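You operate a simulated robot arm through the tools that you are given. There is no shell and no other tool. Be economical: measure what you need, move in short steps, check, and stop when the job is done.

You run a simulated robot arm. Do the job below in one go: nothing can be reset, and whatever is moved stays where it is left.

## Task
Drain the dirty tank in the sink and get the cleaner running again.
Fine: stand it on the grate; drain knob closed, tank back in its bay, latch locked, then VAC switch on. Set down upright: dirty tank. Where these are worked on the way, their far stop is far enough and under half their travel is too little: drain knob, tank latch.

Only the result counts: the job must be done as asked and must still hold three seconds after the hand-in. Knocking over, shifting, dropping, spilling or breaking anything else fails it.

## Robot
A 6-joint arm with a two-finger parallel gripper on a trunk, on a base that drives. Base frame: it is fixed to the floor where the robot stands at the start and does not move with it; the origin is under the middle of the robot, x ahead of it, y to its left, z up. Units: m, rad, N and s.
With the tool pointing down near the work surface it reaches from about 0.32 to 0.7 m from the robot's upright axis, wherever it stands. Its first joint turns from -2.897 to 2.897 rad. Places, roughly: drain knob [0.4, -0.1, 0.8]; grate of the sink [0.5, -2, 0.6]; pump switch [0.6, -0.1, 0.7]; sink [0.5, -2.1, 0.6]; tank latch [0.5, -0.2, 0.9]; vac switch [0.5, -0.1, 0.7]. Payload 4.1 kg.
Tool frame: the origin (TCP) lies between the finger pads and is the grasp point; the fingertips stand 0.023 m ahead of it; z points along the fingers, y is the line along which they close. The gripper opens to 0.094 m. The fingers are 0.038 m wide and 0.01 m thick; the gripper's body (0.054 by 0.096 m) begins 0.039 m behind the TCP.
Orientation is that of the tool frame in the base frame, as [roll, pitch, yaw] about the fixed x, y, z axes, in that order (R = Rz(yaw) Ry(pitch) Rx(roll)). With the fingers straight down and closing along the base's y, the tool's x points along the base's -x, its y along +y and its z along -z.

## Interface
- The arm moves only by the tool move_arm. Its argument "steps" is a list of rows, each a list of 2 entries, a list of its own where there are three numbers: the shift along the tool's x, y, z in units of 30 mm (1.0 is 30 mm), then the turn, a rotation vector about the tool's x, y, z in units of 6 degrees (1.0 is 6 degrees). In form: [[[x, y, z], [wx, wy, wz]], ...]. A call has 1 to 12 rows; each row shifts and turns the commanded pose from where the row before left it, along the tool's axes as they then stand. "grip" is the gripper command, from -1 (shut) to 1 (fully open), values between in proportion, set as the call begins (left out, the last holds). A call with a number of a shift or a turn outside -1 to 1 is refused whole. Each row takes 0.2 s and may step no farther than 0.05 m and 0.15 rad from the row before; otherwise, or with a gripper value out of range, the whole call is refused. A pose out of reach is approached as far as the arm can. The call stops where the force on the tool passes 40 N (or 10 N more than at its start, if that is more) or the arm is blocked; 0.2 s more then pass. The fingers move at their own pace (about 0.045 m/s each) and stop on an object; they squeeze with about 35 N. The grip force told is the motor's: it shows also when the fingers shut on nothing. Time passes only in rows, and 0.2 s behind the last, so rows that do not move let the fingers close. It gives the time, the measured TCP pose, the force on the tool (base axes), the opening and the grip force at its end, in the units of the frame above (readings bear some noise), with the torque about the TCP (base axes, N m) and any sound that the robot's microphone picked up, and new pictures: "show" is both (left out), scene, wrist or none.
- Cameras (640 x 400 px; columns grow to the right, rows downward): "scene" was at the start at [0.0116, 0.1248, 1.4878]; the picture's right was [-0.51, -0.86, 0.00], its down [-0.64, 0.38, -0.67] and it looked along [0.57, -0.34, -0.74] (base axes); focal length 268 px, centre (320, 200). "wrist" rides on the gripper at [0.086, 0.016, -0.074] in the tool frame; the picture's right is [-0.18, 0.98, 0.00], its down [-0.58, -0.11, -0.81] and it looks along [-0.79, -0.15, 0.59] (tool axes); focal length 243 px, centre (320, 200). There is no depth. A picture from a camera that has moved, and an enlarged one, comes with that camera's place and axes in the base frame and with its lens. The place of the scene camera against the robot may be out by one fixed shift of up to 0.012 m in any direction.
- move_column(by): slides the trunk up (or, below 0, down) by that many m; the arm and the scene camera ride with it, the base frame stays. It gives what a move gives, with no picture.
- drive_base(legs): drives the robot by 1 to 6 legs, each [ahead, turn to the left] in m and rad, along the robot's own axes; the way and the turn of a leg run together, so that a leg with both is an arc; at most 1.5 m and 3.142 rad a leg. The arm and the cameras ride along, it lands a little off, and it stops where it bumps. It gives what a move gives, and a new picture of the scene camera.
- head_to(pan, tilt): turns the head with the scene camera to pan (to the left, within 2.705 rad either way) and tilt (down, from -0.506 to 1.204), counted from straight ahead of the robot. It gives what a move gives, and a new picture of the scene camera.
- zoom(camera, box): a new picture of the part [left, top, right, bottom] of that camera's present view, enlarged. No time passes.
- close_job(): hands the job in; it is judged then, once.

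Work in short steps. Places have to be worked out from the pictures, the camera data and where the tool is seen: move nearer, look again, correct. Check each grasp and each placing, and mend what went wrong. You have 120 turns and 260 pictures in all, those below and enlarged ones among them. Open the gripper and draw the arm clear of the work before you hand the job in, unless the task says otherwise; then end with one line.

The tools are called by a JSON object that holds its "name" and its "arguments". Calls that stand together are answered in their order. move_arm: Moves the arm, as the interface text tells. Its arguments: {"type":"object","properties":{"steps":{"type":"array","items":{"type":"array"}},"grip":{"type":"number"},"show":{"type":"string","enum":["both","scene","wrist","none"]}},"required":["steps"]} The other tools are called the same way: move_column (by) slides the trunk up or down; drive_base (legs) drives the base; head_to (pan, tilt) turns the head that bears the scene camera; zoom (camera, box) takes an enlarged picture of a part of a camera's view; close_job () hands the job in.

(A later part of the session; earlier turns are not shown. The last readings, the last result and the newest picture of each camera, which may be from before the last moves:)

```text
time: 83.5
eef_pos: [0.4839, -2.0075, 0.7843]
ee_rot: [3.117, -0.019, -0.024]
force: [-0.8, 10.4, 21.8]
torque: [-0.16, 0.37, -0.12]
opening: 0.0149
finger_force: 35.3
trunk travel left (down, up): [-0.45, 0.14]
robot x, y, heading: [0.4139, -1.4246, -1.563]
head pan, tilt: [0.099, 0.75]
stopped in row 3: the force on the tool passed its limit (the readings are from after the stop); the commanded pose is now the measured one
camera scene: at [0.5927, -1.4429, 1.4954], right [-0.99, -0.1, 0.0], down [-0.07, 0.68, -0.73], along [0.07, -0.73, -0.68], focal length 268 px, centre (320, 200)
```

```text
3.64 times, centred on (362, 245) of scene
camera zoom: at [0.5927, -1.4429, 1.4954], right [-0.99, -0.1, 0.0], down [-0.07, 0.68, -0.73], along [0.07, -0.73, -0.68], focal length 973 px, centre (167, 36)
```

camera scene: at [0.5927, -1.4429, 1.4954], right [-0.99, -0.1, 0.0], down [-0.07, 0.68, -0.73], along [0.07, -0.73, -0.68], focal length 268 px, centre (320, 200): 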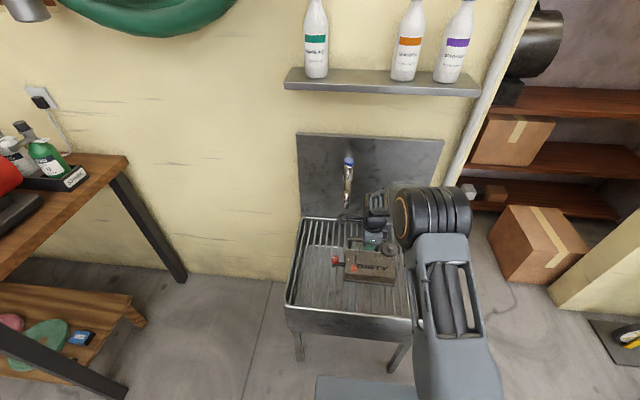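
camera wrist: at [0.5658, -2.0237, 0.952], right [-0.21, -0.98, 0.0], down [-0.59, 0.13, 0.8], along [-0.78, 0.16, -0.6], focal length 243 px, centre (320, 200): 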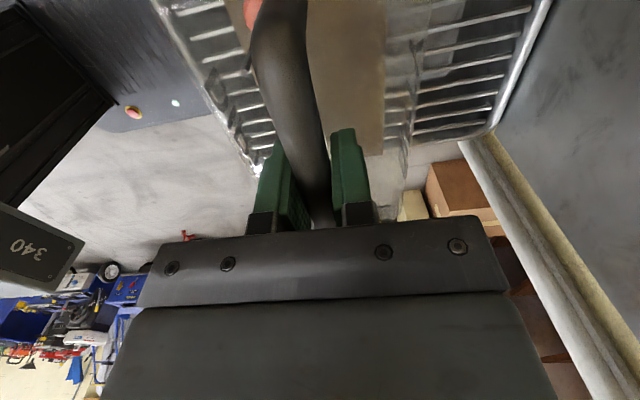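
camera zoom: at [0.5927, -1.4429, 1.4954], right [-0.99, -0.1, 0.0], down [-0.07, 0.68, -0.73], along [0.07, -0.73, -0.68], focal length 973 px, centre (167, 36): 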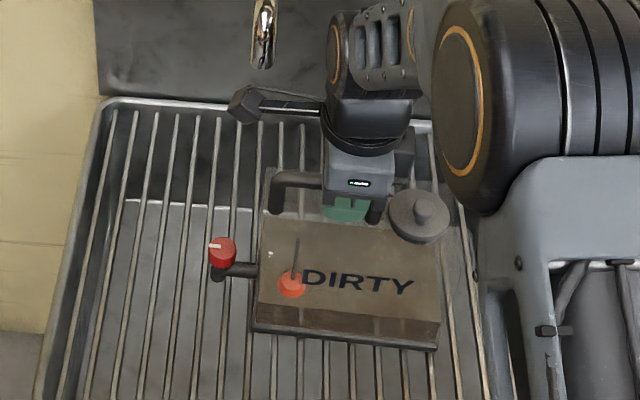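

Contact is at z≈0.785, so the tank stands on the grate. I relieve the pressure slightly and open the gripper.

{"name": "move_arm", "arguments": {"steps": [[[0, 0, -0.08], [0, 0, 0]], [[0, 0, 0], [0, 0, 0]]], "show": "none"}}

{"name": "move_arm", "arguments": {"steps": [[[0, 0, 0], [0, 0, 0]], [[0, 0, 0], [0, 0, 0]], [[0, 0, 0], [0, 0, 0]], [[0, 0, 0], [0, 0, 0]]], "grip": 0.2, "show": "none"}}

{"name": "move_arm", "arguments": {"steps": [[[0, 0, -0.8], [0, 0, 0]], [[0, 0, -1], [0, 0, 0]], [[0, 0, -1], [0, 0, 0]], [[0, 0, -1], [0, 0, 0]]], "show": "both"}}

{"name": "zoom", "arguments": {"camera": "scene", "box": [290, 190, 434, 300]}}

```text
time: 84.1
eef_pos: [0.4831, -2.0077, 0.7843]
ee_rot: [3.12, -0.018, -0.023]
force: [-0.5, 8.7, 15.6]
torque: [-0.12, -0.16, -0.13]
opening: 0.0147
finger_force: 35.4
trunk travel left (down, up): [-0.45, 0.14]
robot x, y, heading: [0.4139, -1.422, -1.564]
head pan, tilt: [0.099, 0.75]
```

```text
time: 85.1
eef_pos: [0.4839, -2.0084, 0.7819]
ee_rot: [3.123, -0.017, -0.023]
force: [-0.5, 0.0, 0.2]
torque: [0.0, 0.02, -0.01]
opening: 0.0564
finger_force: 0.0
trunk travel left (down, up): [-0.45, 0.14]
robot x, y, heading: [0.4145, -1.4228, -1.568]
head pan, tilt: [0.099, 0.75]
```

```text
time: 86.1
eef_pos: [0.4817, -2.0061, 0.8971]
ee_rot: [3.122, -0.018, -0.022]
force: [-0.1, 1.3, 0.2]
torque: [0.02, 0.04, -0.03]
opening: 0.0563
finger_force: 0.1
trunk travel left (down, up): [-0.45, 0.14]
robot x, y, heading: [0.4153, -1.4215, -1.565]
head pan, tilt: [0.099, 0.75]
camera scene: at [0.5929, -1.4462, 1.495], right [-0.99, -0.1, 0.0], down [-0.07, 0.68, -0.73], along [0.07, -0.73, -0.68], focal length 268 px, centre (320, 200)
camera wrist: at [0.5662, -2.0237, 0.9746], right [-0.21, -0.98, 0.02], down [-0.59, 0.14, 0.79], along [-0.78, 0.15, -0.61], focal length 243 px, centre (320, 200)
```

scene: 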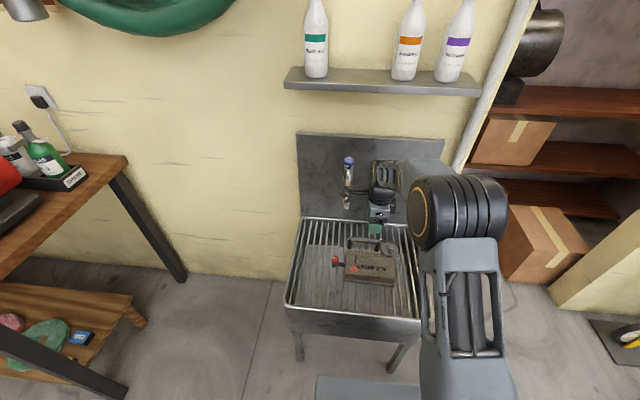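
wrist: 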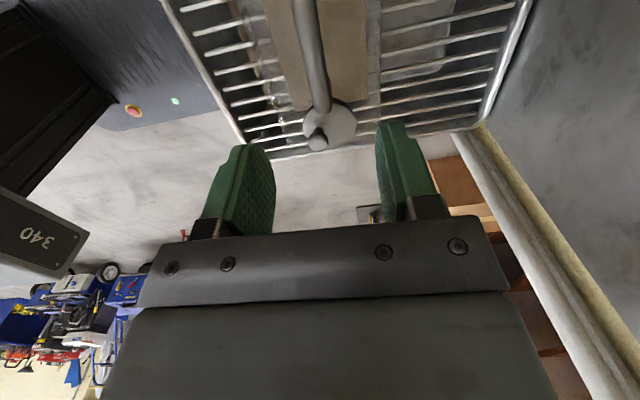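

```text
3.64 times, centred on (362, 245) of scene
camera zoom: at [0.5929, -1.4462, 1.495], right [-0.99, -0.1, 0.0], down [-0.07, 0.68, -0.73], along [0.07, -0.73, -0.68], focal length 973 px, centre (167, 36)
```

zoom: 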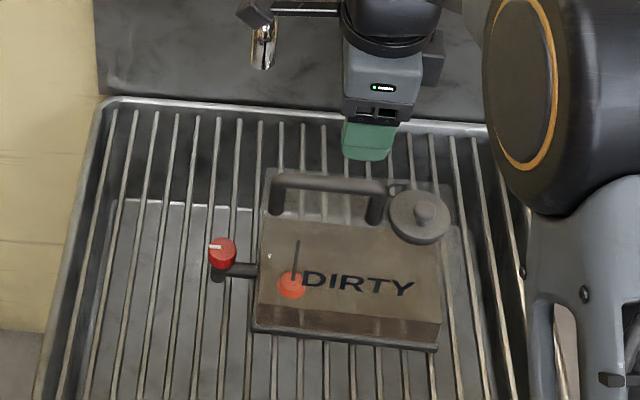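

The tank stands upright on the grate. I move above the drain knob, expected near (0.59, −2.005, 0.71), and look with the wrist camera.

{"name": "move_arm", "arguments": {"steps": [[[0.9, 0, -0.2], [0, 0, 0]], [[0.9, 0, 0], [0, 0, 0]], [[0.9, 0, 0], [0, 0, 0]], [[0.9, 0, 0], [0, 0, 0]]], "show": "both"}}

{"name": "zoom", "arguments": {"camera": "wrist", "box": [160, 0, 480, 200]}}

{"name": "zoom", "arguments": {"camera": "scene", "box": [290, 190, 434, 300]}}

```text
time: 86.8
eef_pos: [0.535, -2.0072, 0.9045]
ee_rot: [3.128, -0.01, -0.044]
force: [-16.3, 4.8, 7.6]
torque: [-0.47, -0.77, -0.65]
opening: 0.0566
finger_force: 0.1
trunk travel left (down, up): [-0.45, 0.14]
robot x, y, heading: [0.4125, -1.4255, -1.579]
head pan, tilt: [0.099, 0.75]
stopped in row 3: the force on the tool passed its limit (the readings are from after the stop); the commanded pose is now the measured one
camera scene: at [0.5911, -1.4464, 1.4954], right [-1.0, -0.09, 0.0], down [-0.06, 0.68, -0.73], along [0.07, -0.73, -0.68], focal length 268 px, centre (320, 200)
camera wrist: at [0.6186, -2.0273, 0.9815], right [-0.23, -0.97, 0.01], down [-0.58, 0.15, 0.8], along [-0.78, 0.18, -0.6], focal length 243 px, centre (320, 200)
```

scene: 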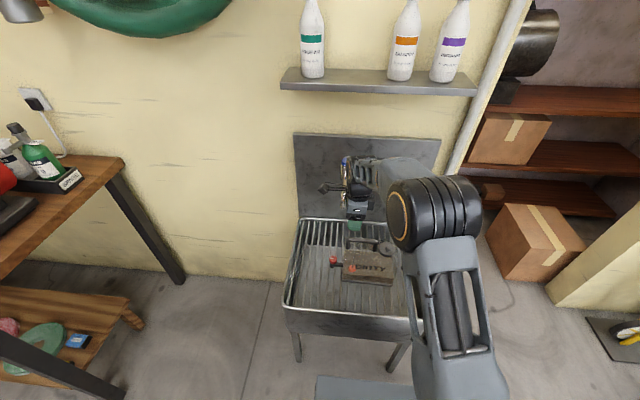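
wrist: 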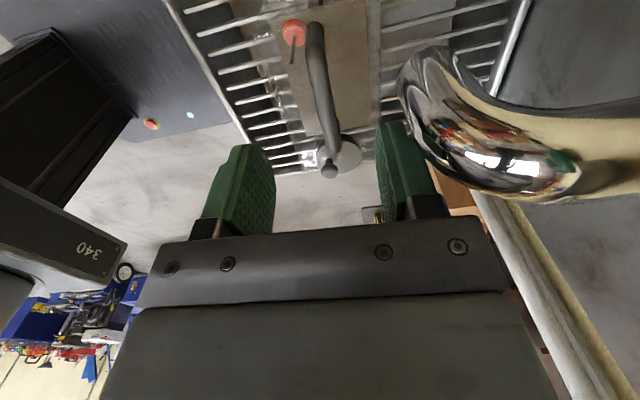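

```text
2.00 times, centred on (320, 100) of wrist
camera zoom: at [0.6186, -2.0273, 0.9815], right [-0.23, -0.97, 0.01], down [-0.58, 0.15, 0.8], along [-0.78, 0.18, -0.6], focal length 485 px, centre (320, 400)
```

zoom: 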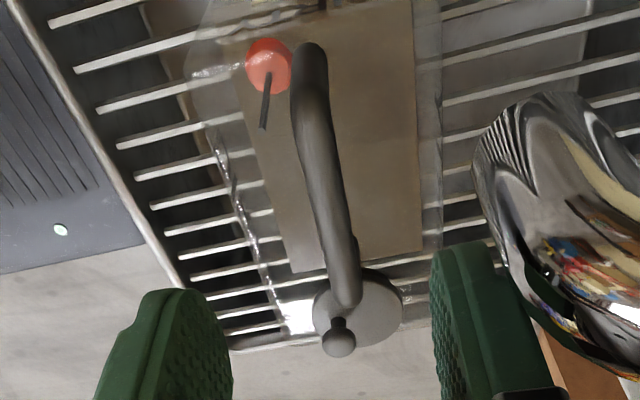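

```text
3.64 times, centred on (362, 245) of scene
camera zoom: at [0.5911, -1.4464, 1.4954], right [-1.0, -0.09, 0.0], down [-0.06, 0.68, -0.73], along [0.07, -0.73, -0.68], focal length 973 px, centre (167, 36)
```

zoom: 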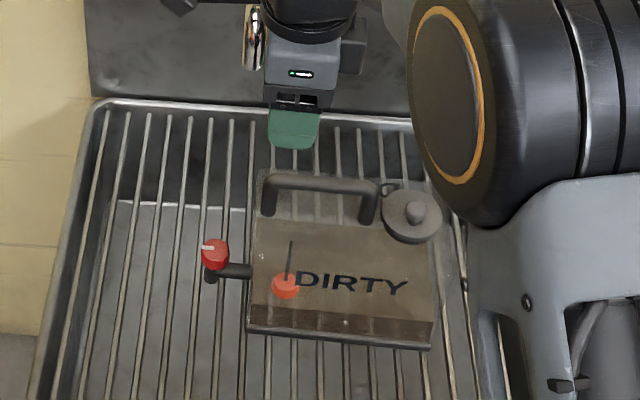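

The sink tap blocks the hand here. I go back to the handle, regrip and move the tank a little toward −x and toward the robot, away from the tap.

{"name": "move_arm", "arguments": {"steps": [[[-0.6, 0, -0.1], [0, 0, 0]], [[-0.6, 0, 0], [0, 0, -0.2]], [[-0.53, 0, 0], [0, 0, 0]], [[0, 0, 0.9], [0, 0, 0]], [[0, 0, 0.9], [0, 0, 0]], [[0, 0, 0.9], [0, 0, 0]], [[0, 0, 0.9], [0, 0, 0]], [[0, 0, 0.5], [0, 0, 0]]], "show": "wrist"}}

```text
time: 88.6
eef_pos: [0.4859, -2.0074, 0.7822]
ee_rot: [3.127, -0.009, -0.02]
force: [0.2, 0.5, 0.5]
torque: [0.01, 0.0, 0.02]
opening: 0.0564
finger_force: 0.0
trunk travel left (down, up): [-0.45, 0.14]
robot x, y, heading: [0.4122, -1.4209, -1.573]
head pan, tilt: [0.099, 0.75]
camera wrist: at [0.572, -2.0257, 0.8591], right [-0.2, -0.98, 0.01], down [-0.59, 0.13, 0.8], along [-0.78, 0.16, -0.6], focal length 243 px, centre (320, 200)
```

wrist: 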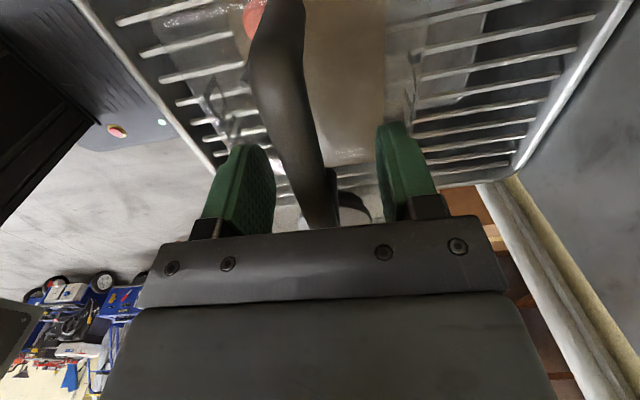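

The fingers straddle the handle. I grip, lift 4 cm, shift toward −x/+y, and check.

{"name": "move_arm", "arguments": {"steps": [[[0, 0, 0], [0, 0, 0]], [[0, 0, 0], [0, 0, 0]], [[0, 0, 0], [0, 0, 0]], [[0, 0, 0], [0, 0, 0]], [[0, 0, -0.4], [0, 0, 0]], [[0, 0, -0.6], [0, 0, 0]], [[-0.4, -0.35, -0.2], [0, 0, 0]], [[-0.5, -0.4, 0], [0, 0, 0]], [[-0.5, -0.4, 0], [0, 0, 0]], [[-0.5, -0.4, 0], [0, 0, 0]], [[-0.3, -0.2, 0], [0, 0, 0]], [[0, 0, 0], [0, 0, 0]]], "grip": -1, "show": "scene"}}

{"name": "zoom", "arguments": {"camera": "scene", "box": [290, 190, 434, 300]}}

```text
time: 91.2
eef_pos: [0.422, -1.9542, 0.8163]
ee_rot: [3.13, -0.01, -0.02]
force: [0.3, -0.1, -12.3]
torque: [-0.02, -0.26, 0.0]
opening: 0.0149
finger_force: 35.4
trunk travel left (down, up): [-0.45, 0.14]
robot x, y, heading: [0.4119, -1.4264, -1.578]
head pan, tilt: [0.099, 0.75]
camera scene: at [0.5926, -1.4484, 1.495], right [-1.0, -0.1, 0.0], down [-0.07, 0.68, -0.73], along [0.07, -0.73, -0.68], focal length 268 px, centre (320, 200)
```

scene: 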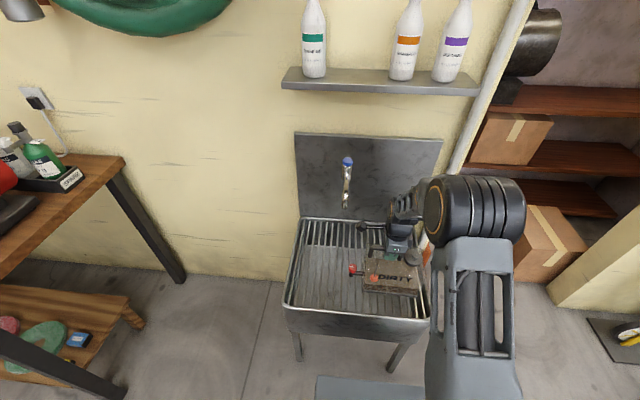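

```text
3.64 times, centred on (362, 245) of scene
camera zoom: at [0.5926, -1.4484, 1.495], right [-1.0, -0.1, 0.0], down [-0.07, 0.68, -0.73], along [0.07, -0.73, -0.68], focal length 973 px, centre (167, 36)
```

zoom: 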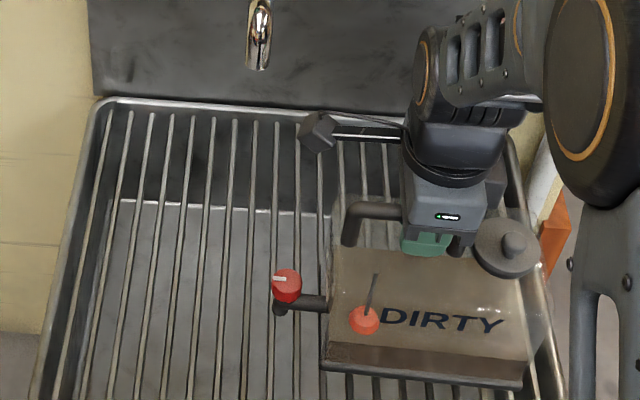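

The tank is a bit near the sink's right rim, so I shift 3 cm toward +x and lower onto the grate.

{"name": "move_arm", "arguments": {"steps": [[[0.5, 0, 0], [0, 0, 0]], [[0.5, 0, 0], [0, 0, 0]], [[0, 0, 0.3], [0, 0, 0]], [[0, 0, 0.3], [0, 0, 0]], [[0, 0, 0.2], [0, 0, 0]], [[0, 0, 0.15], [0, 0, 0]], [[0, 0, 0.1], [0, 0, 0]], [[0, 0, 0], [0, 0, 0]]], "show": "scene"}}

{"name": "zoom", "arguments": {"camera": "scene", "box": [270, 190, 450, 330]}}

```text
time: 93.0
eef_pos: [0.4513, -1.9547, 0.786]
ee_rot: [3.129, -0.009, -0.019]
force: [-0.2, 0.0, -13.1]
torque: [0.0, -0.24, 0.01]
opening: 0.0146
finger_force: 35.1
trunk travel left (down, up): [-0.45, 0.14]
robot x, y, heading: [0.4116, -1.4233, -1.57]
head pan, tilt: [0.099, 0.75]
camera scene: at [0.5927, -1.4485, 1.495], right [-1.0, -0.1, 0.0], down [-0.07, 0.68, -0.73], along [0.07, -0.73, -0.68], focal length 268 px, centre (320, 200)
```

scene: 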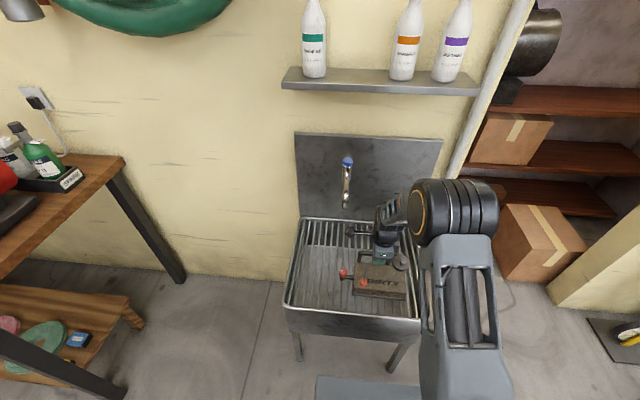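

```text
2.86 times, centred on (360, 260) of scene
camera zoom: at [0.5927, -1.4485, 1.495], right [-1.0, -0.1, 0.0], down [-0.07, 0.68, -0.73], along [0.07, -0.73, -0.68], focal length 764 px, centre (206, 29)
```

zoom: 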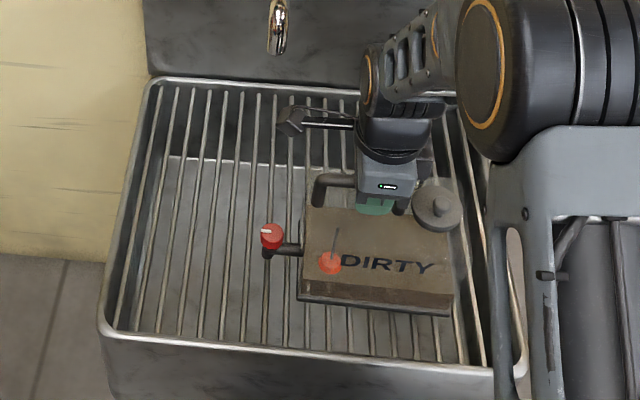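

It still hangs; a few more millimetres down.

{"name": "move_arm", "arguments": {"steps": [[[0, 0, 0.1], [0, 0, 0]], [[0, 0, 0.07], [0, 0, 0]], [[0, 0, 0], [0, 0, 0]]], "show": "none"}}

```text
time: 93.8
eef_pos: [0.4521, -1.9559, 0.7831]
ee_rot: [3.125, -0.009, -0.019]
force: [-0.1, -0.2, 5.2]
torque: [0.08, 1.07, -0.08]
opening: 0.0147
finger_force: 35.2
trunk travel left (down, up): [-0.45, 0.14]
robot x, y, heading: [0.4145, -1.4269, -1.58]
head pan, tilt: [0.099, 0.75]
```

It stands on the grate again. I release, rise, and move over the knob.

{"name": "move_arm", "arguments": {"steps": [[[0, 0, 0], [0, 0, 0]], [[0, 0, 0], [0, 0, 0]], [[0, 0, 0], [0, 0, 0]], [[0, 0, 0], [0, 0, 0]], [[0, 0, -0.8], [0, 0, 0]], [[0, 0, -1], [0, 0, 0]], [[0, 0, -1], [0, 0, 0]], [[0, 0, -1], [0, 0, 0]]], "grip": 0.2, "show": "none"}}

{"name": "move_arm", "arguments": {"steps": [[[0.9, 0, 0], [0, 0, 0]], [[0.9, 0, 0], [0, 0, 0]], [[0.9, 0, 0], [0, 0, 0]], [[0.8, 0, 0], [0, 0, 0]]], "show": "both"}}

{"name": "zoom", "arguments": {"camera": "wrist", "box": [160, 0, 480, 200]}}

{"name": "zoom", "arguments": {"camera": "scene", "box": [270, 190, 450, 330]}}

```text
time: 95.6
eef_pos: [0.4503, -1.9524, 0.8946]
ee_rot: [3.131, -0.009, -0.018]
force: [0.7, 0.1, 0.0]
torque: [-0.03, 0.02, -0.01]
opening: 0.0563
finger_force: 0.1
trunk travel left (down, up): [-0.45, 0.14]
robot x, y, heading: [0.4139, -1.4264, -1.577]
head pan, tilt: [0.099, 0.75]
```

```text
time: 96.6
eef_pos: [0.5564, -1.9537, 0.8952]
ee_rot: [3.13, -0.008, -0.02]
force: [0.6, -0.4, -0.4]
torque: [0.0, -0.03, -0.02]
opening: 0.0564
finger_force: 0.1
trunk travel left (down, up): [-0.45, 0.14]
robot x, y, heading: [0.4169, -1.422, -1.569]
head pan, tilt: [0.099, 0.75]
camera scene: at [0.5928, -1.4473, 1.495], right [-1.0, -0.1, 0.0], down [-0.07, 0.68, -0.73], along [0.07, -0.73, -0.68], focal length 268 px, centre (320, 200)
camera wrist: at [0.642, -1.9723, 0.9723], right [-0.2, -0.98, 0.01], down [-0.59, 0.13, 0.8], along [-0.78, 0.16, -0.6], focal length 243 px, centre (320, 200)
```

scene: 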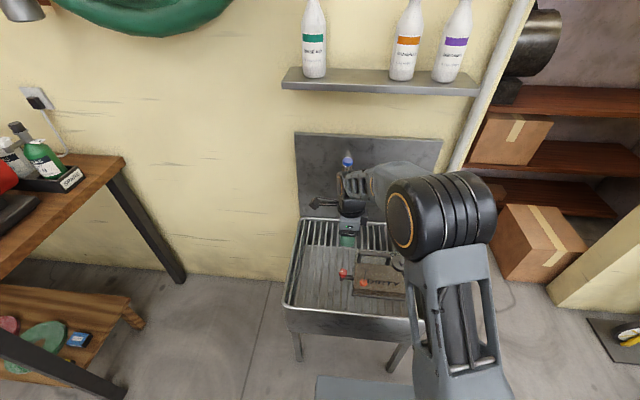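
wrist: 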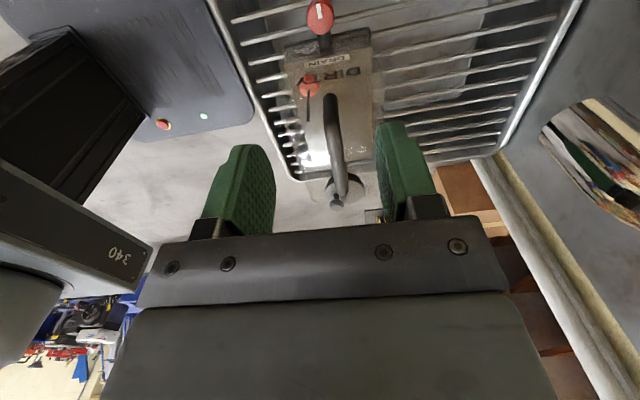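

```text
2.00 times, centred on (320, 100) of wrist
camera zoom: at [0.642, -1.9723, 0.9723], right [-0.2, -0.98, 0.01], down [-0.59, 0.13, 0.8], along [-0.78, 0.16, -0.6], focal length 485 px, centre (320, 400)
```

zoom: 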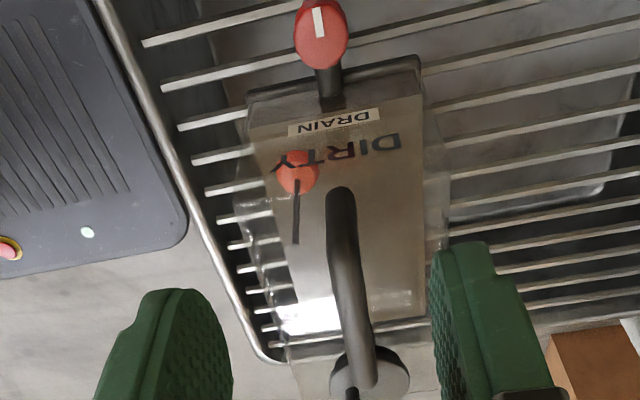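

```text
2.86 times, centred on (360, 260) of scene
camera zoom: at [0.5928, -1.4473, 1.495], right [-1.0, -0.1, 0.0], down [-0.07, 0.68, -0.73], along [0.07, -0.73, -0.68], focal length 764 px, centre (206, 29)
```

zoom: 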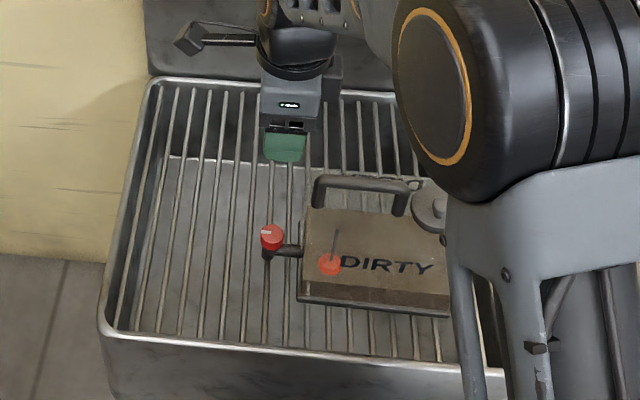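

The knob is near (0.571, −1.959). I shift over it and descend to z≈0.80 for a closer look.

{"name": "move_arm", "arguments": {"steps": [[[0.5, 0.15, 0.5], [0, 0, 0]], [[0, 0, 0.9], [0, 0, 0]], [[0, 0, 0.9], [0, 0, 0]], [[0, 0, 0.8], [0, 0, 0]]], "show": "both"}}

{"name": "zoom", "arguments": {"camera": "scene", "box": [290, 210, 410, 310]}}

```text
time: 97.6
eef_pos: [0.5712, -1.9617, 0.803]
ee_rot: [3.129, -0.011, -0.018]
force: [1.0, 0.1, -0.2]
torque: [0.0, 0.02, -0.03]
opening: 0.0564
finger_force: 0.0
trunk travel left (down, up): [-0.45, 0.14]
robot x, y, heading: [0.4155, -1.4251, -1.578]
head pan, tilt: [0.099, 0.75]
camera scene: at [0.5928, -1.4474, 1.4951], right [-1.0, -0.1, 0.0], down [-0.07, 0.68, -0.73], along [0.07, -0.73, -0.68], focal length 268 px, centre (320, 200)
camera wrist: at [0.6568, -1.9786, 0.8798], right [-0.2, -0.98, 0.01], down [-0.59, 0.13, 0.8], along [-0.78, 0.16, -0.6], focal length 243 px, centre (320, 200)
```

scene: 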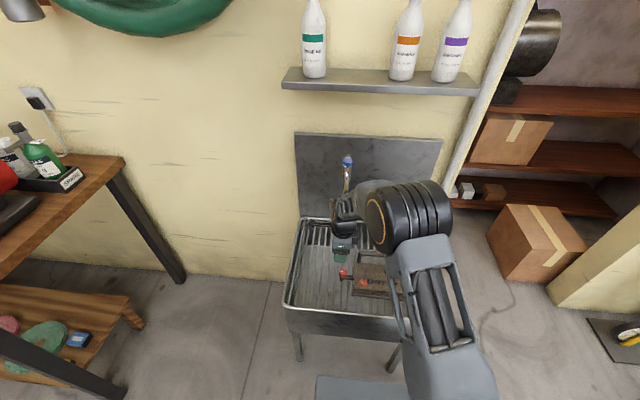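
wrist: 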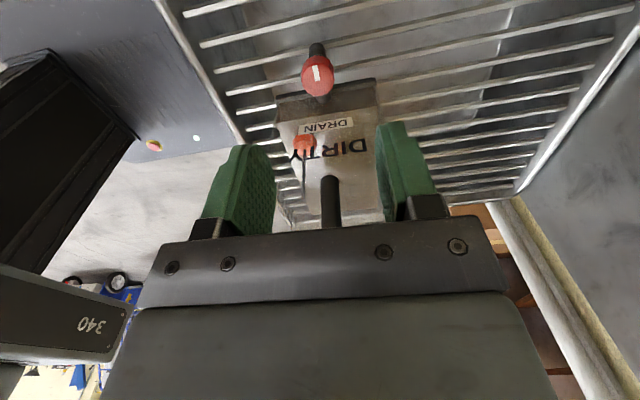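

```text
4.00 times, centred on (350, 260) of scene
camera zoom: at [0.5928, -1.4474, 1.4951], right [-1.0, -0.1, 0.0], down [-0.07, 0.68, -0.73], along [0.07, -0.73, -0.68], focal length 1070 px, centre (200, -40)
```

zoom: 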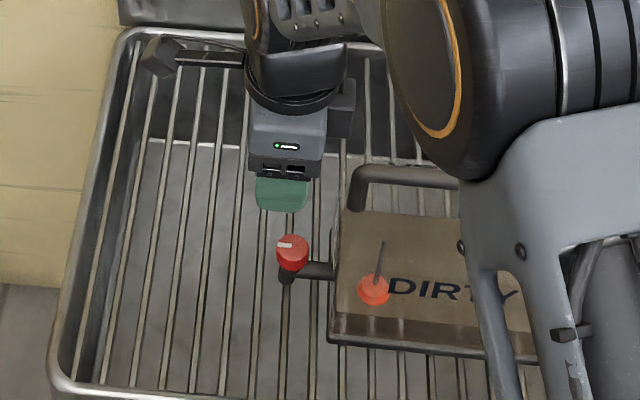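

Two views put the knob nearer (0.561, −1.957, 0.685). I correct x and descend to 0.735, then look again.

{"name": "move_arm", "arguments": {"steps": [[[-0.3, -0.12, 0.7], [0, 0, 0]], [[0, 0, 0.8], [0, 0, 0]], [[0, 0, 0.7], [0, 0, 0]]], "show": "both"}}

{"name": "zoom", "arguments": {"camera": "scene", "box": [290, 210, 410, 310]}}

```text
time: 98.4
eef_pos: [0.5629, -1.9567, 0.7353]
ee_rot: [3.13, -0.008, -0.022]
force: [4.2, -2.0, -2.6]
torque: [0.06, 0.12, 0.06]
opening: 0.0565
finger_force: 0.1
trunk travel left (down, up): [-0.45, 0.14]
robot x, y, heading: [0.4151, -1.4229, -1.572]
head pan, tilt: [0.099, 0.75]
camera scene: at [0.5931, -1.4478, 1.4949], right [-1.0, -0.1, 0.0], down [-0.07, 0.68, -0.73], along [0.07, -0.73, -0.68], focal length 268 px, centre (320, 200)
camera wrist: at [0.6481, -1.9762, 0.8122], right [-0.2, -0.98, 0.01], down [-0.59, 0.13, 0.8], along [-0.78, 0.16, -0.6], focal length 243 px, centre (320, 200)
```

scene: 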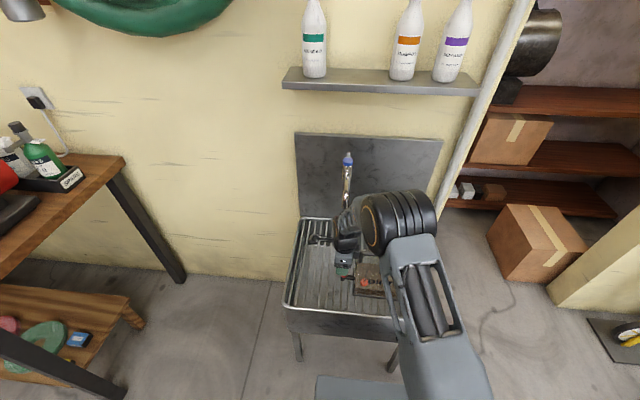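
wrist: 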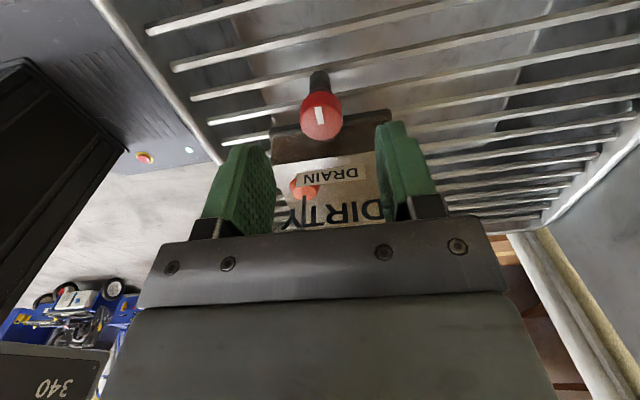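

```text
4.00 times, centred on (350, 260) of scene
camera zoom: at [0.5931, -1.4478, 1.4949], right [-1.0, -0.1, 0.0], down [-0.07, 0.68, -0.73], along [0.07, -0.73, -0.68], focal length 1070 px, centre (200, -40)
```

zoom: 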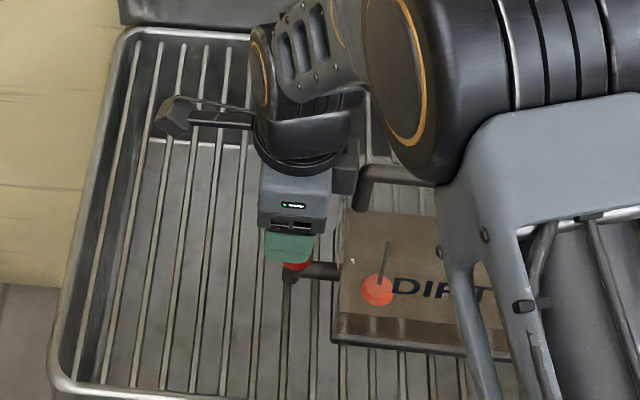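

The tool axis appears to pass right through the knob top. I descend to TCP z≈0.70 and close gently.

{"name": "move_arm", "arguments": {"steps": [[[0, 0.05, 0.4], [0, 0, 0]], [[0, 0, 0.4], [0, 0, 0]], [[0, 0, 0.37], [0, 0, 0]]], "show": "none"}}

{"name": "move_arm", "arguments": {"steps": [[[0, 0, 0], [0, 0, 0]], [[0, 0, 0], [0, 0, 0]], [[0, 0, 0], [0, 0, 0]], [[0, 0, 0], [0, 0, 0]]], "grip": -1, "show": "both"}}

{"name": "zoom", "arguments": {"camera": "scene", "box": [290, 210, 410, 310]}}

```text
time: 99.2
eef_pos: [0.5637, -1.9601, 0.7042]
ee_rot: [3.125, -0.01, -0.021]
force: [-1.7, 3.4, 19.5]
torque: [0.18, 0.84, -0.1]
opening: 0.0563
finger_force: 0.1
trunk travel left (down, up): [-0.45, 0.14]
robot x, y, heading: [0.4132, -1.4212, -1.579]
head pan, tilt: [0.099, 0.75]
```

```text
time: 100.2
eef_pos: [0.5633, -1.9593, 0.7051]
ee_rot: [3.123, -0.011, -0.018]
force: [-2.3, -4.7, 34.9]
torque: [0.79, 1.52, 0.24]
opening: 0.0
finger_force: 34.3
trunk travel left (down, up): [-0.45, 0.14]
robot x, y, heading: [0.4118, -1.4204, -1.576]
head pan, tilt: [0.099, 0.75]
camera scene: at [0.592, -1.4451, 1.4954], right [-1.0, -0.1, 0.0], down [-0.06, 0.68, -0.73], along [0.07, -0.73, -0.68], focal length 268 px, centre (320, 200)
camera wrist: at [0.6483, -1.9776, 0.7811], right [-0.2, -0.98, 0.02], down [-0.59, 0.13, 0.8], along [-0.78, 0.15, -0.6], focal length 243 px, centre (320, 200)
```

scene: 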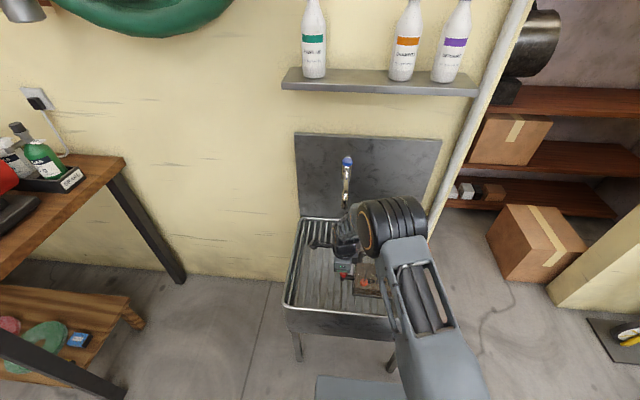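
wrist: 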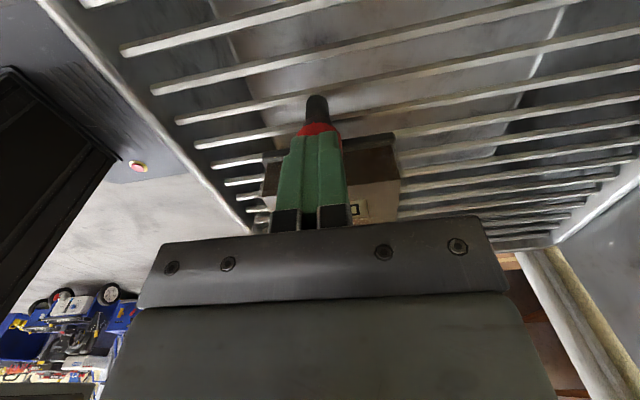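

```text
4.00 times, centred on (350, 260) of scene
camera zoom: at [0.592, -1.4451, 1.4954], right [-1.0, -0.1, 0.0], down [-0.06, 0.68, -0.73], along [0.07, -0.73, -0.68], focal length 1070 px, centre (200, -40)
```

zoom: 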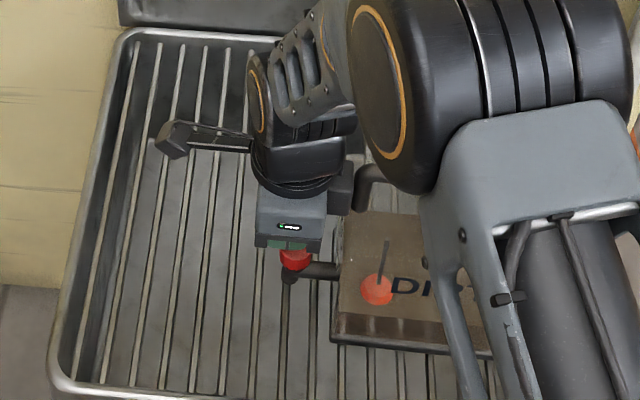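

The hand's body meets the tank's handle before the fingers reach around the knob. I rise and instead approach with the hand tilted away from the tank (leaning toward +x/+y).

{"name": "move_arm", "arguments": {"steps": [[[0, 0, -0.5], [0, 0, 0]], [[0, 0, -1], [0, 0, 0]], [[0, 0, -1], [0, 0, 0]], [[0, 0, -1], [0, 0, 0]], [[0, 0, 0], [0, 0, -1]], [[0, 0, 0], [0, 0, -1]], [[0, 0, 0], [0, 0, -1]], [[0, 0, 0], [0, 0, -1]], [[0, 0, 0], [0, 0, -1]], [[0, 0, 0], [0, 0, -1]], [[0, 0, 0], [0, 0, -1]]], "grip": 0, "show": "none"}}

{"name": "move_arm", "arguments": {"steps": [[[0, 0, 0], [0, -1, 0]], [[0, 0, 0], [0, -1, 0]], [[0, 0, 0], [0, -1, 0]], [[0, 0, 0], [0, -1, 0]], [[0, 0, 0], [0, -1, 0]], [[0, 0, 0], [0, -1, 0]]], "show": "both"}}

```text
time: 102.6
eef_pos: [0.5617, -1.9582, 0.8081]
ee_rot: [3.126, 0.001, 0.718]
force: [0.6, 0.2, 0.2]
torque: [0.03, 0.0, 0.0]
opening: 0.0472
finger_force: 0.0
trunk travel left (down, up): [-0.45, 0.14]
robot x, y, heading: [0.4183, -1.4218, -1.576]
head pan, tilt: [0.099, 0.75]
```

```text
time: 104.0
eef_pos: [0.5631, -1.9587, 0.8074]
ee_rot: [3.12, 0.633, 0.7]
force: [-0.1, -1.3, 0.1]
torque: [0.02, 0.0, 0.02]
opening: 0.0469
finger_force: 0.1
trunk travel left (down, up): [-0.45, 0.14]
robot x, y, heading: [0.4158, -1.4196, -1.576]
head pan, tilt: [0.099, 0.75]
camera scene: at [0.5928, -1.4473, 1.495], right [-1.0, -0.1, 0.0], down [-0.07, 0.68, -0.73], along [0.07, -0.73, -0.68], focal length 268 px, centre (320, 200)
camera wrist: at [0.6592, -1.897, 0.8181], right [0.53, -0.84, 0.13], down [-0.08, 0.1, 0.99], along [-0.84, -0.53, -0.01], focal length 243 px, centre (320, 200)
```

scene: 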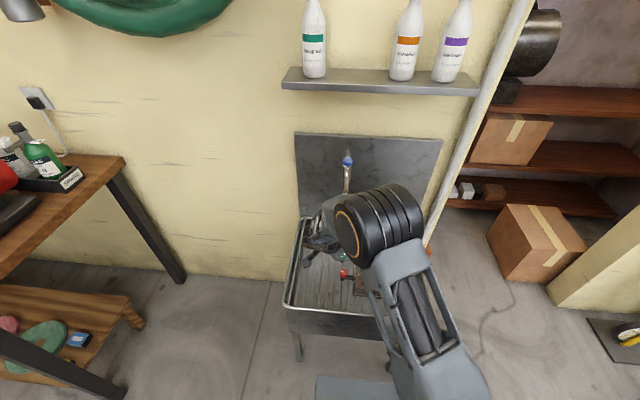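
wrist: 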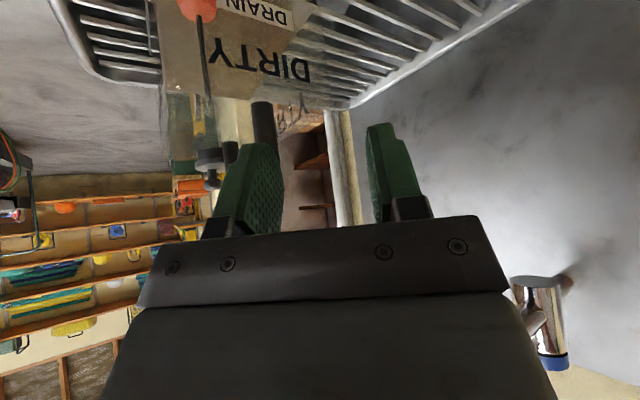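

The tilt works. I descend vertically 6 cm and look at where the knob lies between the fingers.

{"name": "move_arm", "arguments": {"steps": [[[0.592, 0, 0.806], [0, 0, 0]], [[0.592, 0, 0.806], [0, 0, 0]], [[0.296, 0, 0.403], [0, 0, 0]]], "show": "both"}}

{"name": "zoom", "arguments": {"camera": "scene", "box": [290, 210, 410, 310]}}

```text
time: 104.8
eef_pos: [0.5644, -1.959, 0.7327]
ee_rot: [3.119, 0.63, 0.702]
force: [0.0, -0.2, 0.7]
torque: [-0.02, -0.02, 0.01]
opening: 0.0468
finger_force: 0.2
trunk travel left (down, up): [-0.45, 0.14]
robot x, y, heading: [0.4122, -1.418, -1.572]
head pan, tilt: [0.099, 0.75]
camera scene: at [0.5928, -1.4475, 1.495], right [-1.0, -0.1, 0.0], down [-0.07, 0.68, -0.73], along [0.07, -0.73, -0.68], focal length 268 px, centre (320, 200)
camera wrist: at [0.6604, -1.8983, 0.7427], right [0.53, -0.84, 0.12], down [-0.08, 0.1, 0.99], along [-0.84, -0.53, -0.01], focal length 243 px, centre (320, 200)
```

scene: 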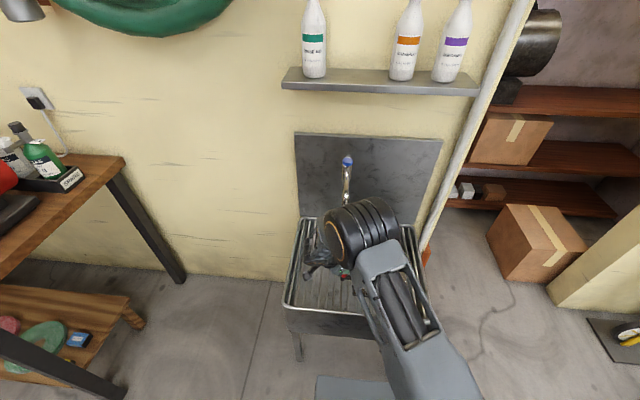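
wrist: 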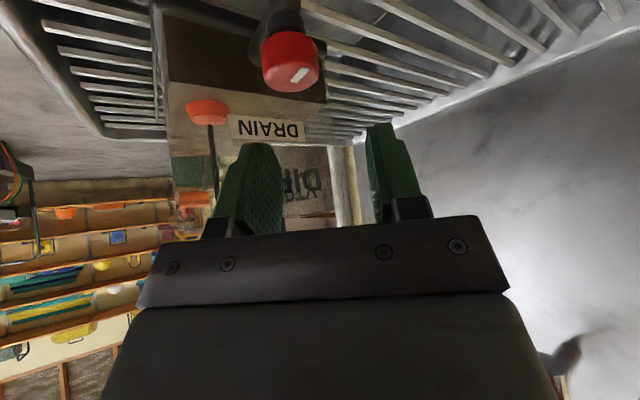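

```text
4.00 times, centred on (350, 260) of scene
camera zoom: at [0.5928, -1.4475, 1.495], right [-1.0, -0.1, 0.0], down [-0.07, 0.68, -0.73], along [0.07, -0.73, -0.68], focal length 1070 px, centre (200, -40)
```

zoom: 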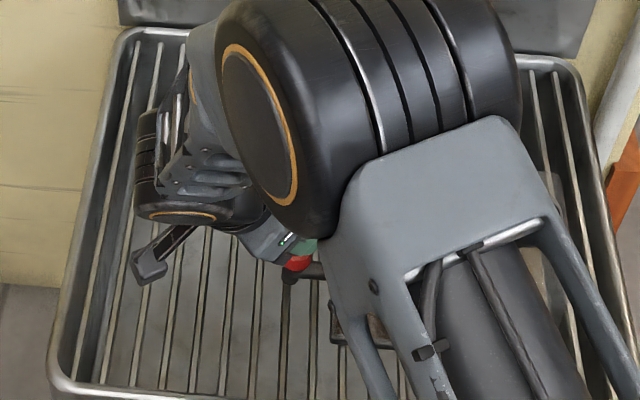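

The knob top is at about (0.556, −1.959, 0.675). I descend so that the fingertips come to z≈0.664 around it.

{"name": "move_arm", "arguments": {"steps": [[[0.4, -0.18, 0.73], [0, 0, 0]], [[0.2, 0, 0.36], [0, 0, 0]], [[0.21, 0, 0.38], [0, 0, 0]]], "show": "wrist"}}

```text
time: 105.6
eef_pos: [0.5559, -1.96, 0.6821]
ee_rot: [3.124, 0.63, 0.702]
force: [4.4, 0.5, 2.8]
torque: [0.0, 0.07, -0.08]
opening: 0.0461
finger_force: 0.1
trunk travel left (down, up): [-0.45, 0.14]
robot x, y, heading: [0.4183, -1.422, -1.571]
head pan, tilt: [0.099, 0.75]
camera wrist: at [0.652, -1.8986, 0.6928], right [0.53, -0.84, 0.12], down [-0.08, 0.1, 0.99], along [-0.85, -0.53, -0.01], focal length 243 px, centre (320, 200)
```

wrist: 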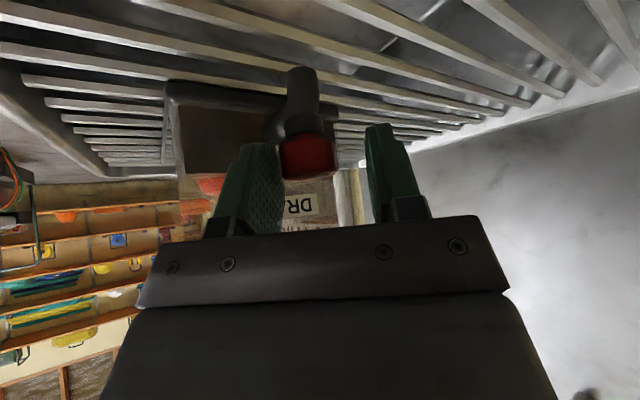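

The knob is between the fingers, slightly nearer the left one. I centre 4 mm and close.

{"name": "move_arm", "arguments": {"steps": [[[0, -0.14, 0], [0, 0, 0]], [[0, 0, 0], [0, 0, 0]]], "show": "none"}}

{"name": "move_arm", "arguments": {"steps": [[[0, 0, 0], [0, 0, 0]], [[0, 0, 0], [0, 0, 0]], [[0, 0, 0], [0, 0, 0]], [[0, 0, 0], [0, 0, 0]]], "grip": -1, "show": "wrist"}}

```text
time: 106.2
eef_pos: [0.5531, -1.9569, 0.6826]
ee_rot: [3.122, 0.629, 0.701]
force: [4.5, -1.6, 0.9]
torque: [0.01, 0.01, 0.02]
opening: 0.0454
finger_force: 0.0
trunk travel left (down, up): [-0.45, 0.14]
robot x, y, heading: [0.4111, -1.4203, -1.575]
head pan, tilt: [0.099, 0.75]
```

```text
time: 107.2
eef_pos: [0.554, -1.9562, 0.6813]
ee_rot: [3.123, 0.629, 0.702]
force: [-3.4, 0.7, 0.3]
torque: [0.11, 0.44, -0.01]
opening: 0.0268
finger_force: 34.7
trunk travel left (down, up): [-0.45, 0.14]
robot x, y, heading: [0.4122, -1.4261, -1.571]
head pan, tilt: [0.099, 0.75]
camera wrist: at [0.6492, -1.8955, 0.6925], right [0.53, -0.84, 0.12], down [-0.08, 0.1, 0.99], along [-0.85, -0.53, -0.01], focal length 243 px, centre (320, 200)
```

wrist: 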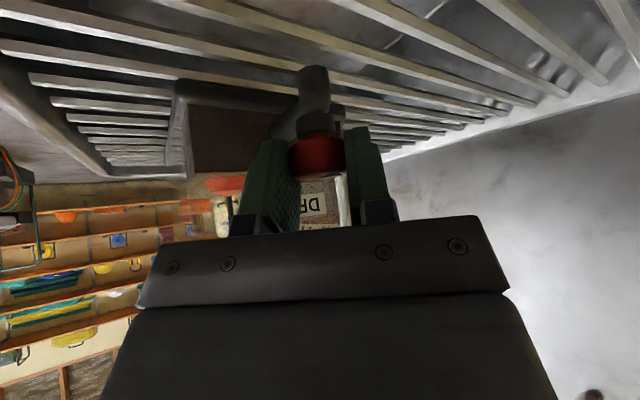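

Gripped at the knob's diameter (27 mm). I test a turn about the vertical, first counter-clockwise by 12°.

{"name": "move_arm", "arguments": {"steps": [[[0, 0, 0], [-0.589, 0, -0.808]], [[0, 0, 0], [-0.589, 0, -0.808]], [[0, 0, 0], [0, 0, 0]]], "show": "both"}}

{"name": "zoom", "arguments": {"camera": "scene", "box": [290, 210, 410, 310]}}

```text
time: 108.0
eef_pos: [0.5542, -1.9571, 0.6826]
ee_rot: [3.121, 0.635, 0.911]
force: [-0.2, 4.1, 1.1]
torque: [0.43, 1.25, -0.95]
opening: 0.027
finger_force: 34.6
trunk travel left (down, up): [-0.45, 0.14]
robot x, y, heading: [0.4164, -1.4199, -1.58]
head pan, tilt: [0.099, 0.75]
camera scene: at [0.593, -1.4469, 1.4951], right [-1.0, -0.1, 0.0], down [-0.07, 0.68, -0.73], along [0.07, -0.73, -0.68], focal length 268 px, centre (320, 200)
camera wrist: at [0.6346, -1.8762, 0.6923], right [0.69, -0.71, 0.12], down [-0.09, 0.08, 0.99], along [-0.71, -0.7, -0.01], focal length 243 px, centre (320, 200)
```

scene: 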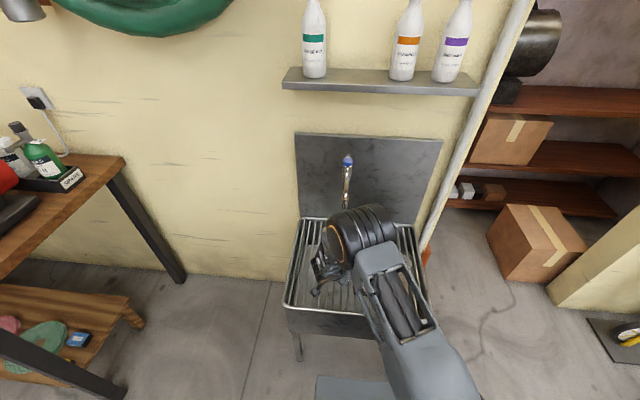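
wrist: 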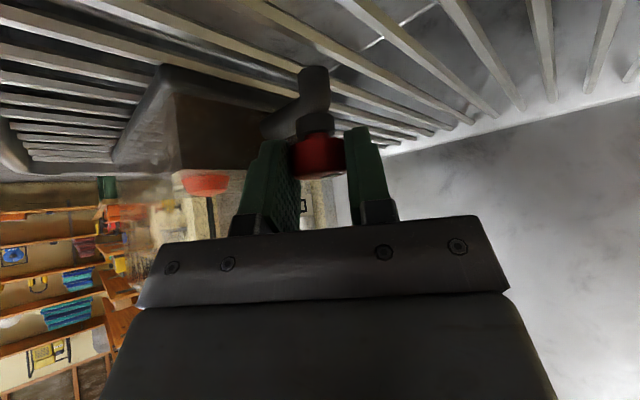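

```text
4.00 times, centred on (350, 260) of scene
camera zoom: at [0.593, -1.4469, 1.4951], right [-1.0, -0.1, 0.0], down [-0.07, 0.68, -0.73], along [0.07, -0.73, -0.68], focal length 1070 px, centre (200, -40)
```

zoom: 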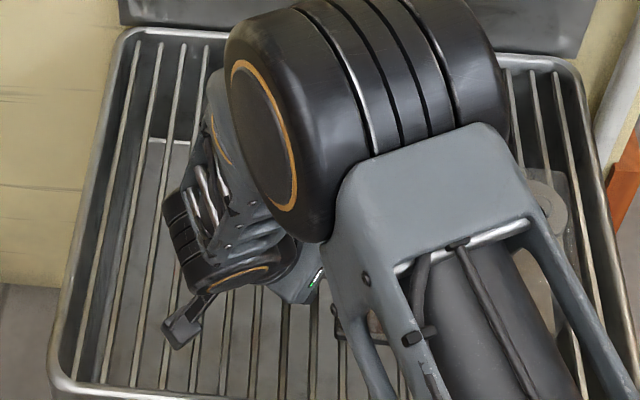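

A reaction of about 1 N·m opposes counter-clockwise, so I try clockwise.

{"name": "move_arm", "arguments": {"steps": [[[0, 0, 0], [0.589, 0, 0.808]], [[0, 0, 0], [0.589, 0, 0.808]], [[0, 0, 0], [0, 0, 0]]], "show": "none"}}

{"name": "move_arm", "arguments": {"steps": [[[0, 0, 0], [0.589, 0, 0.808]], [[0, 0, 0], [0.589, 0, 0.808]], [[0, 0, 0], [0.589, 0, 0.808]], [[0, 0, 0], [0, 0, 0]]], "show": "both"}}

{"name": "zoom", "arguments": {"camera": "scene", "box": [290, 210, 410, 310]}}

```text
time: 108.8
eef_pos: [0.5542, -1.9575, 0.6831]
ee_rot: [3.121, 0.631, 0.701]
force: [4.0, -2.1, 0.2]
torque: [-0.27, 0.74, 0.43]
opening: 0.0267
finger_force: 35.0
trunk travel left (down, up): [-0.45, 0.14]
robot x, y, heading: [0.4159, -1.4243, -1.577]
head pan, tilt: [0.099, 0.75]
```

```text
time: 109.8
eef_pos: [0.5536, -1.9575, 0.6824]
ee_rot: [3.123, 0.624, 0.388]
force: [2.7, -2.4, -3.7]
torque: [0.27, 0.0, 0.28]
opening: 0.0271
finger_force: 35.1
trunk travel left (down, up): [-0.45, 0.14]
robot x, y, heading: [0.4163, -1.4219, -1.573]
head pan, tilt: [0.099, 0.75]
camera scene: at [0.5931, -1.4478, 1.4949], right [-1.0, -0.1, 0.0], down [-0.07, 0.68, -0.73], along [0.07, -0.73, -0.68], focal length 268 px, centre (320, 200)
camera wrist: at [0.6642, -1.9288, 0.6932], right [0.24, -0.96, 0.12], down [-0.05, 0.11, 0.99], along [-0.97, -0.25, -0.02], focal length 243 px, centre (320, 200)
```

scene: 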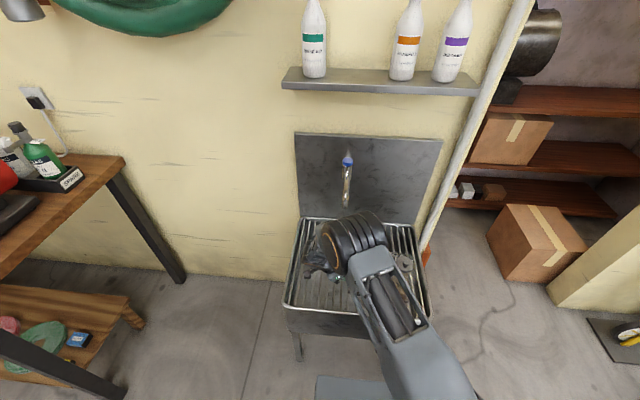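
wrist: 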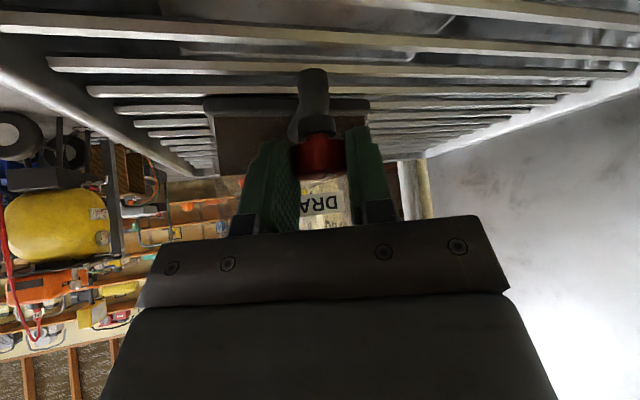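

```text
4.00 times, centred on (350, 260) of scene
camera zoom: at [0.5931, -1.4478, 1.4949], right [-1.0, -0.1, 0.0], down [-0.07, 0.68, -0.73], along [0.07, -0.73, -0.68], focal length 1070 px, centre (200, -40)
```

zoom: 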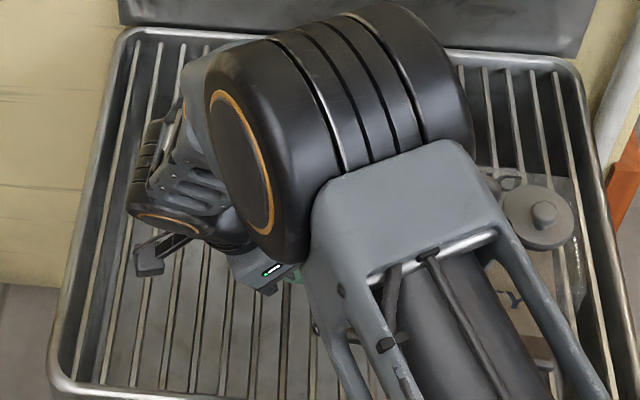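

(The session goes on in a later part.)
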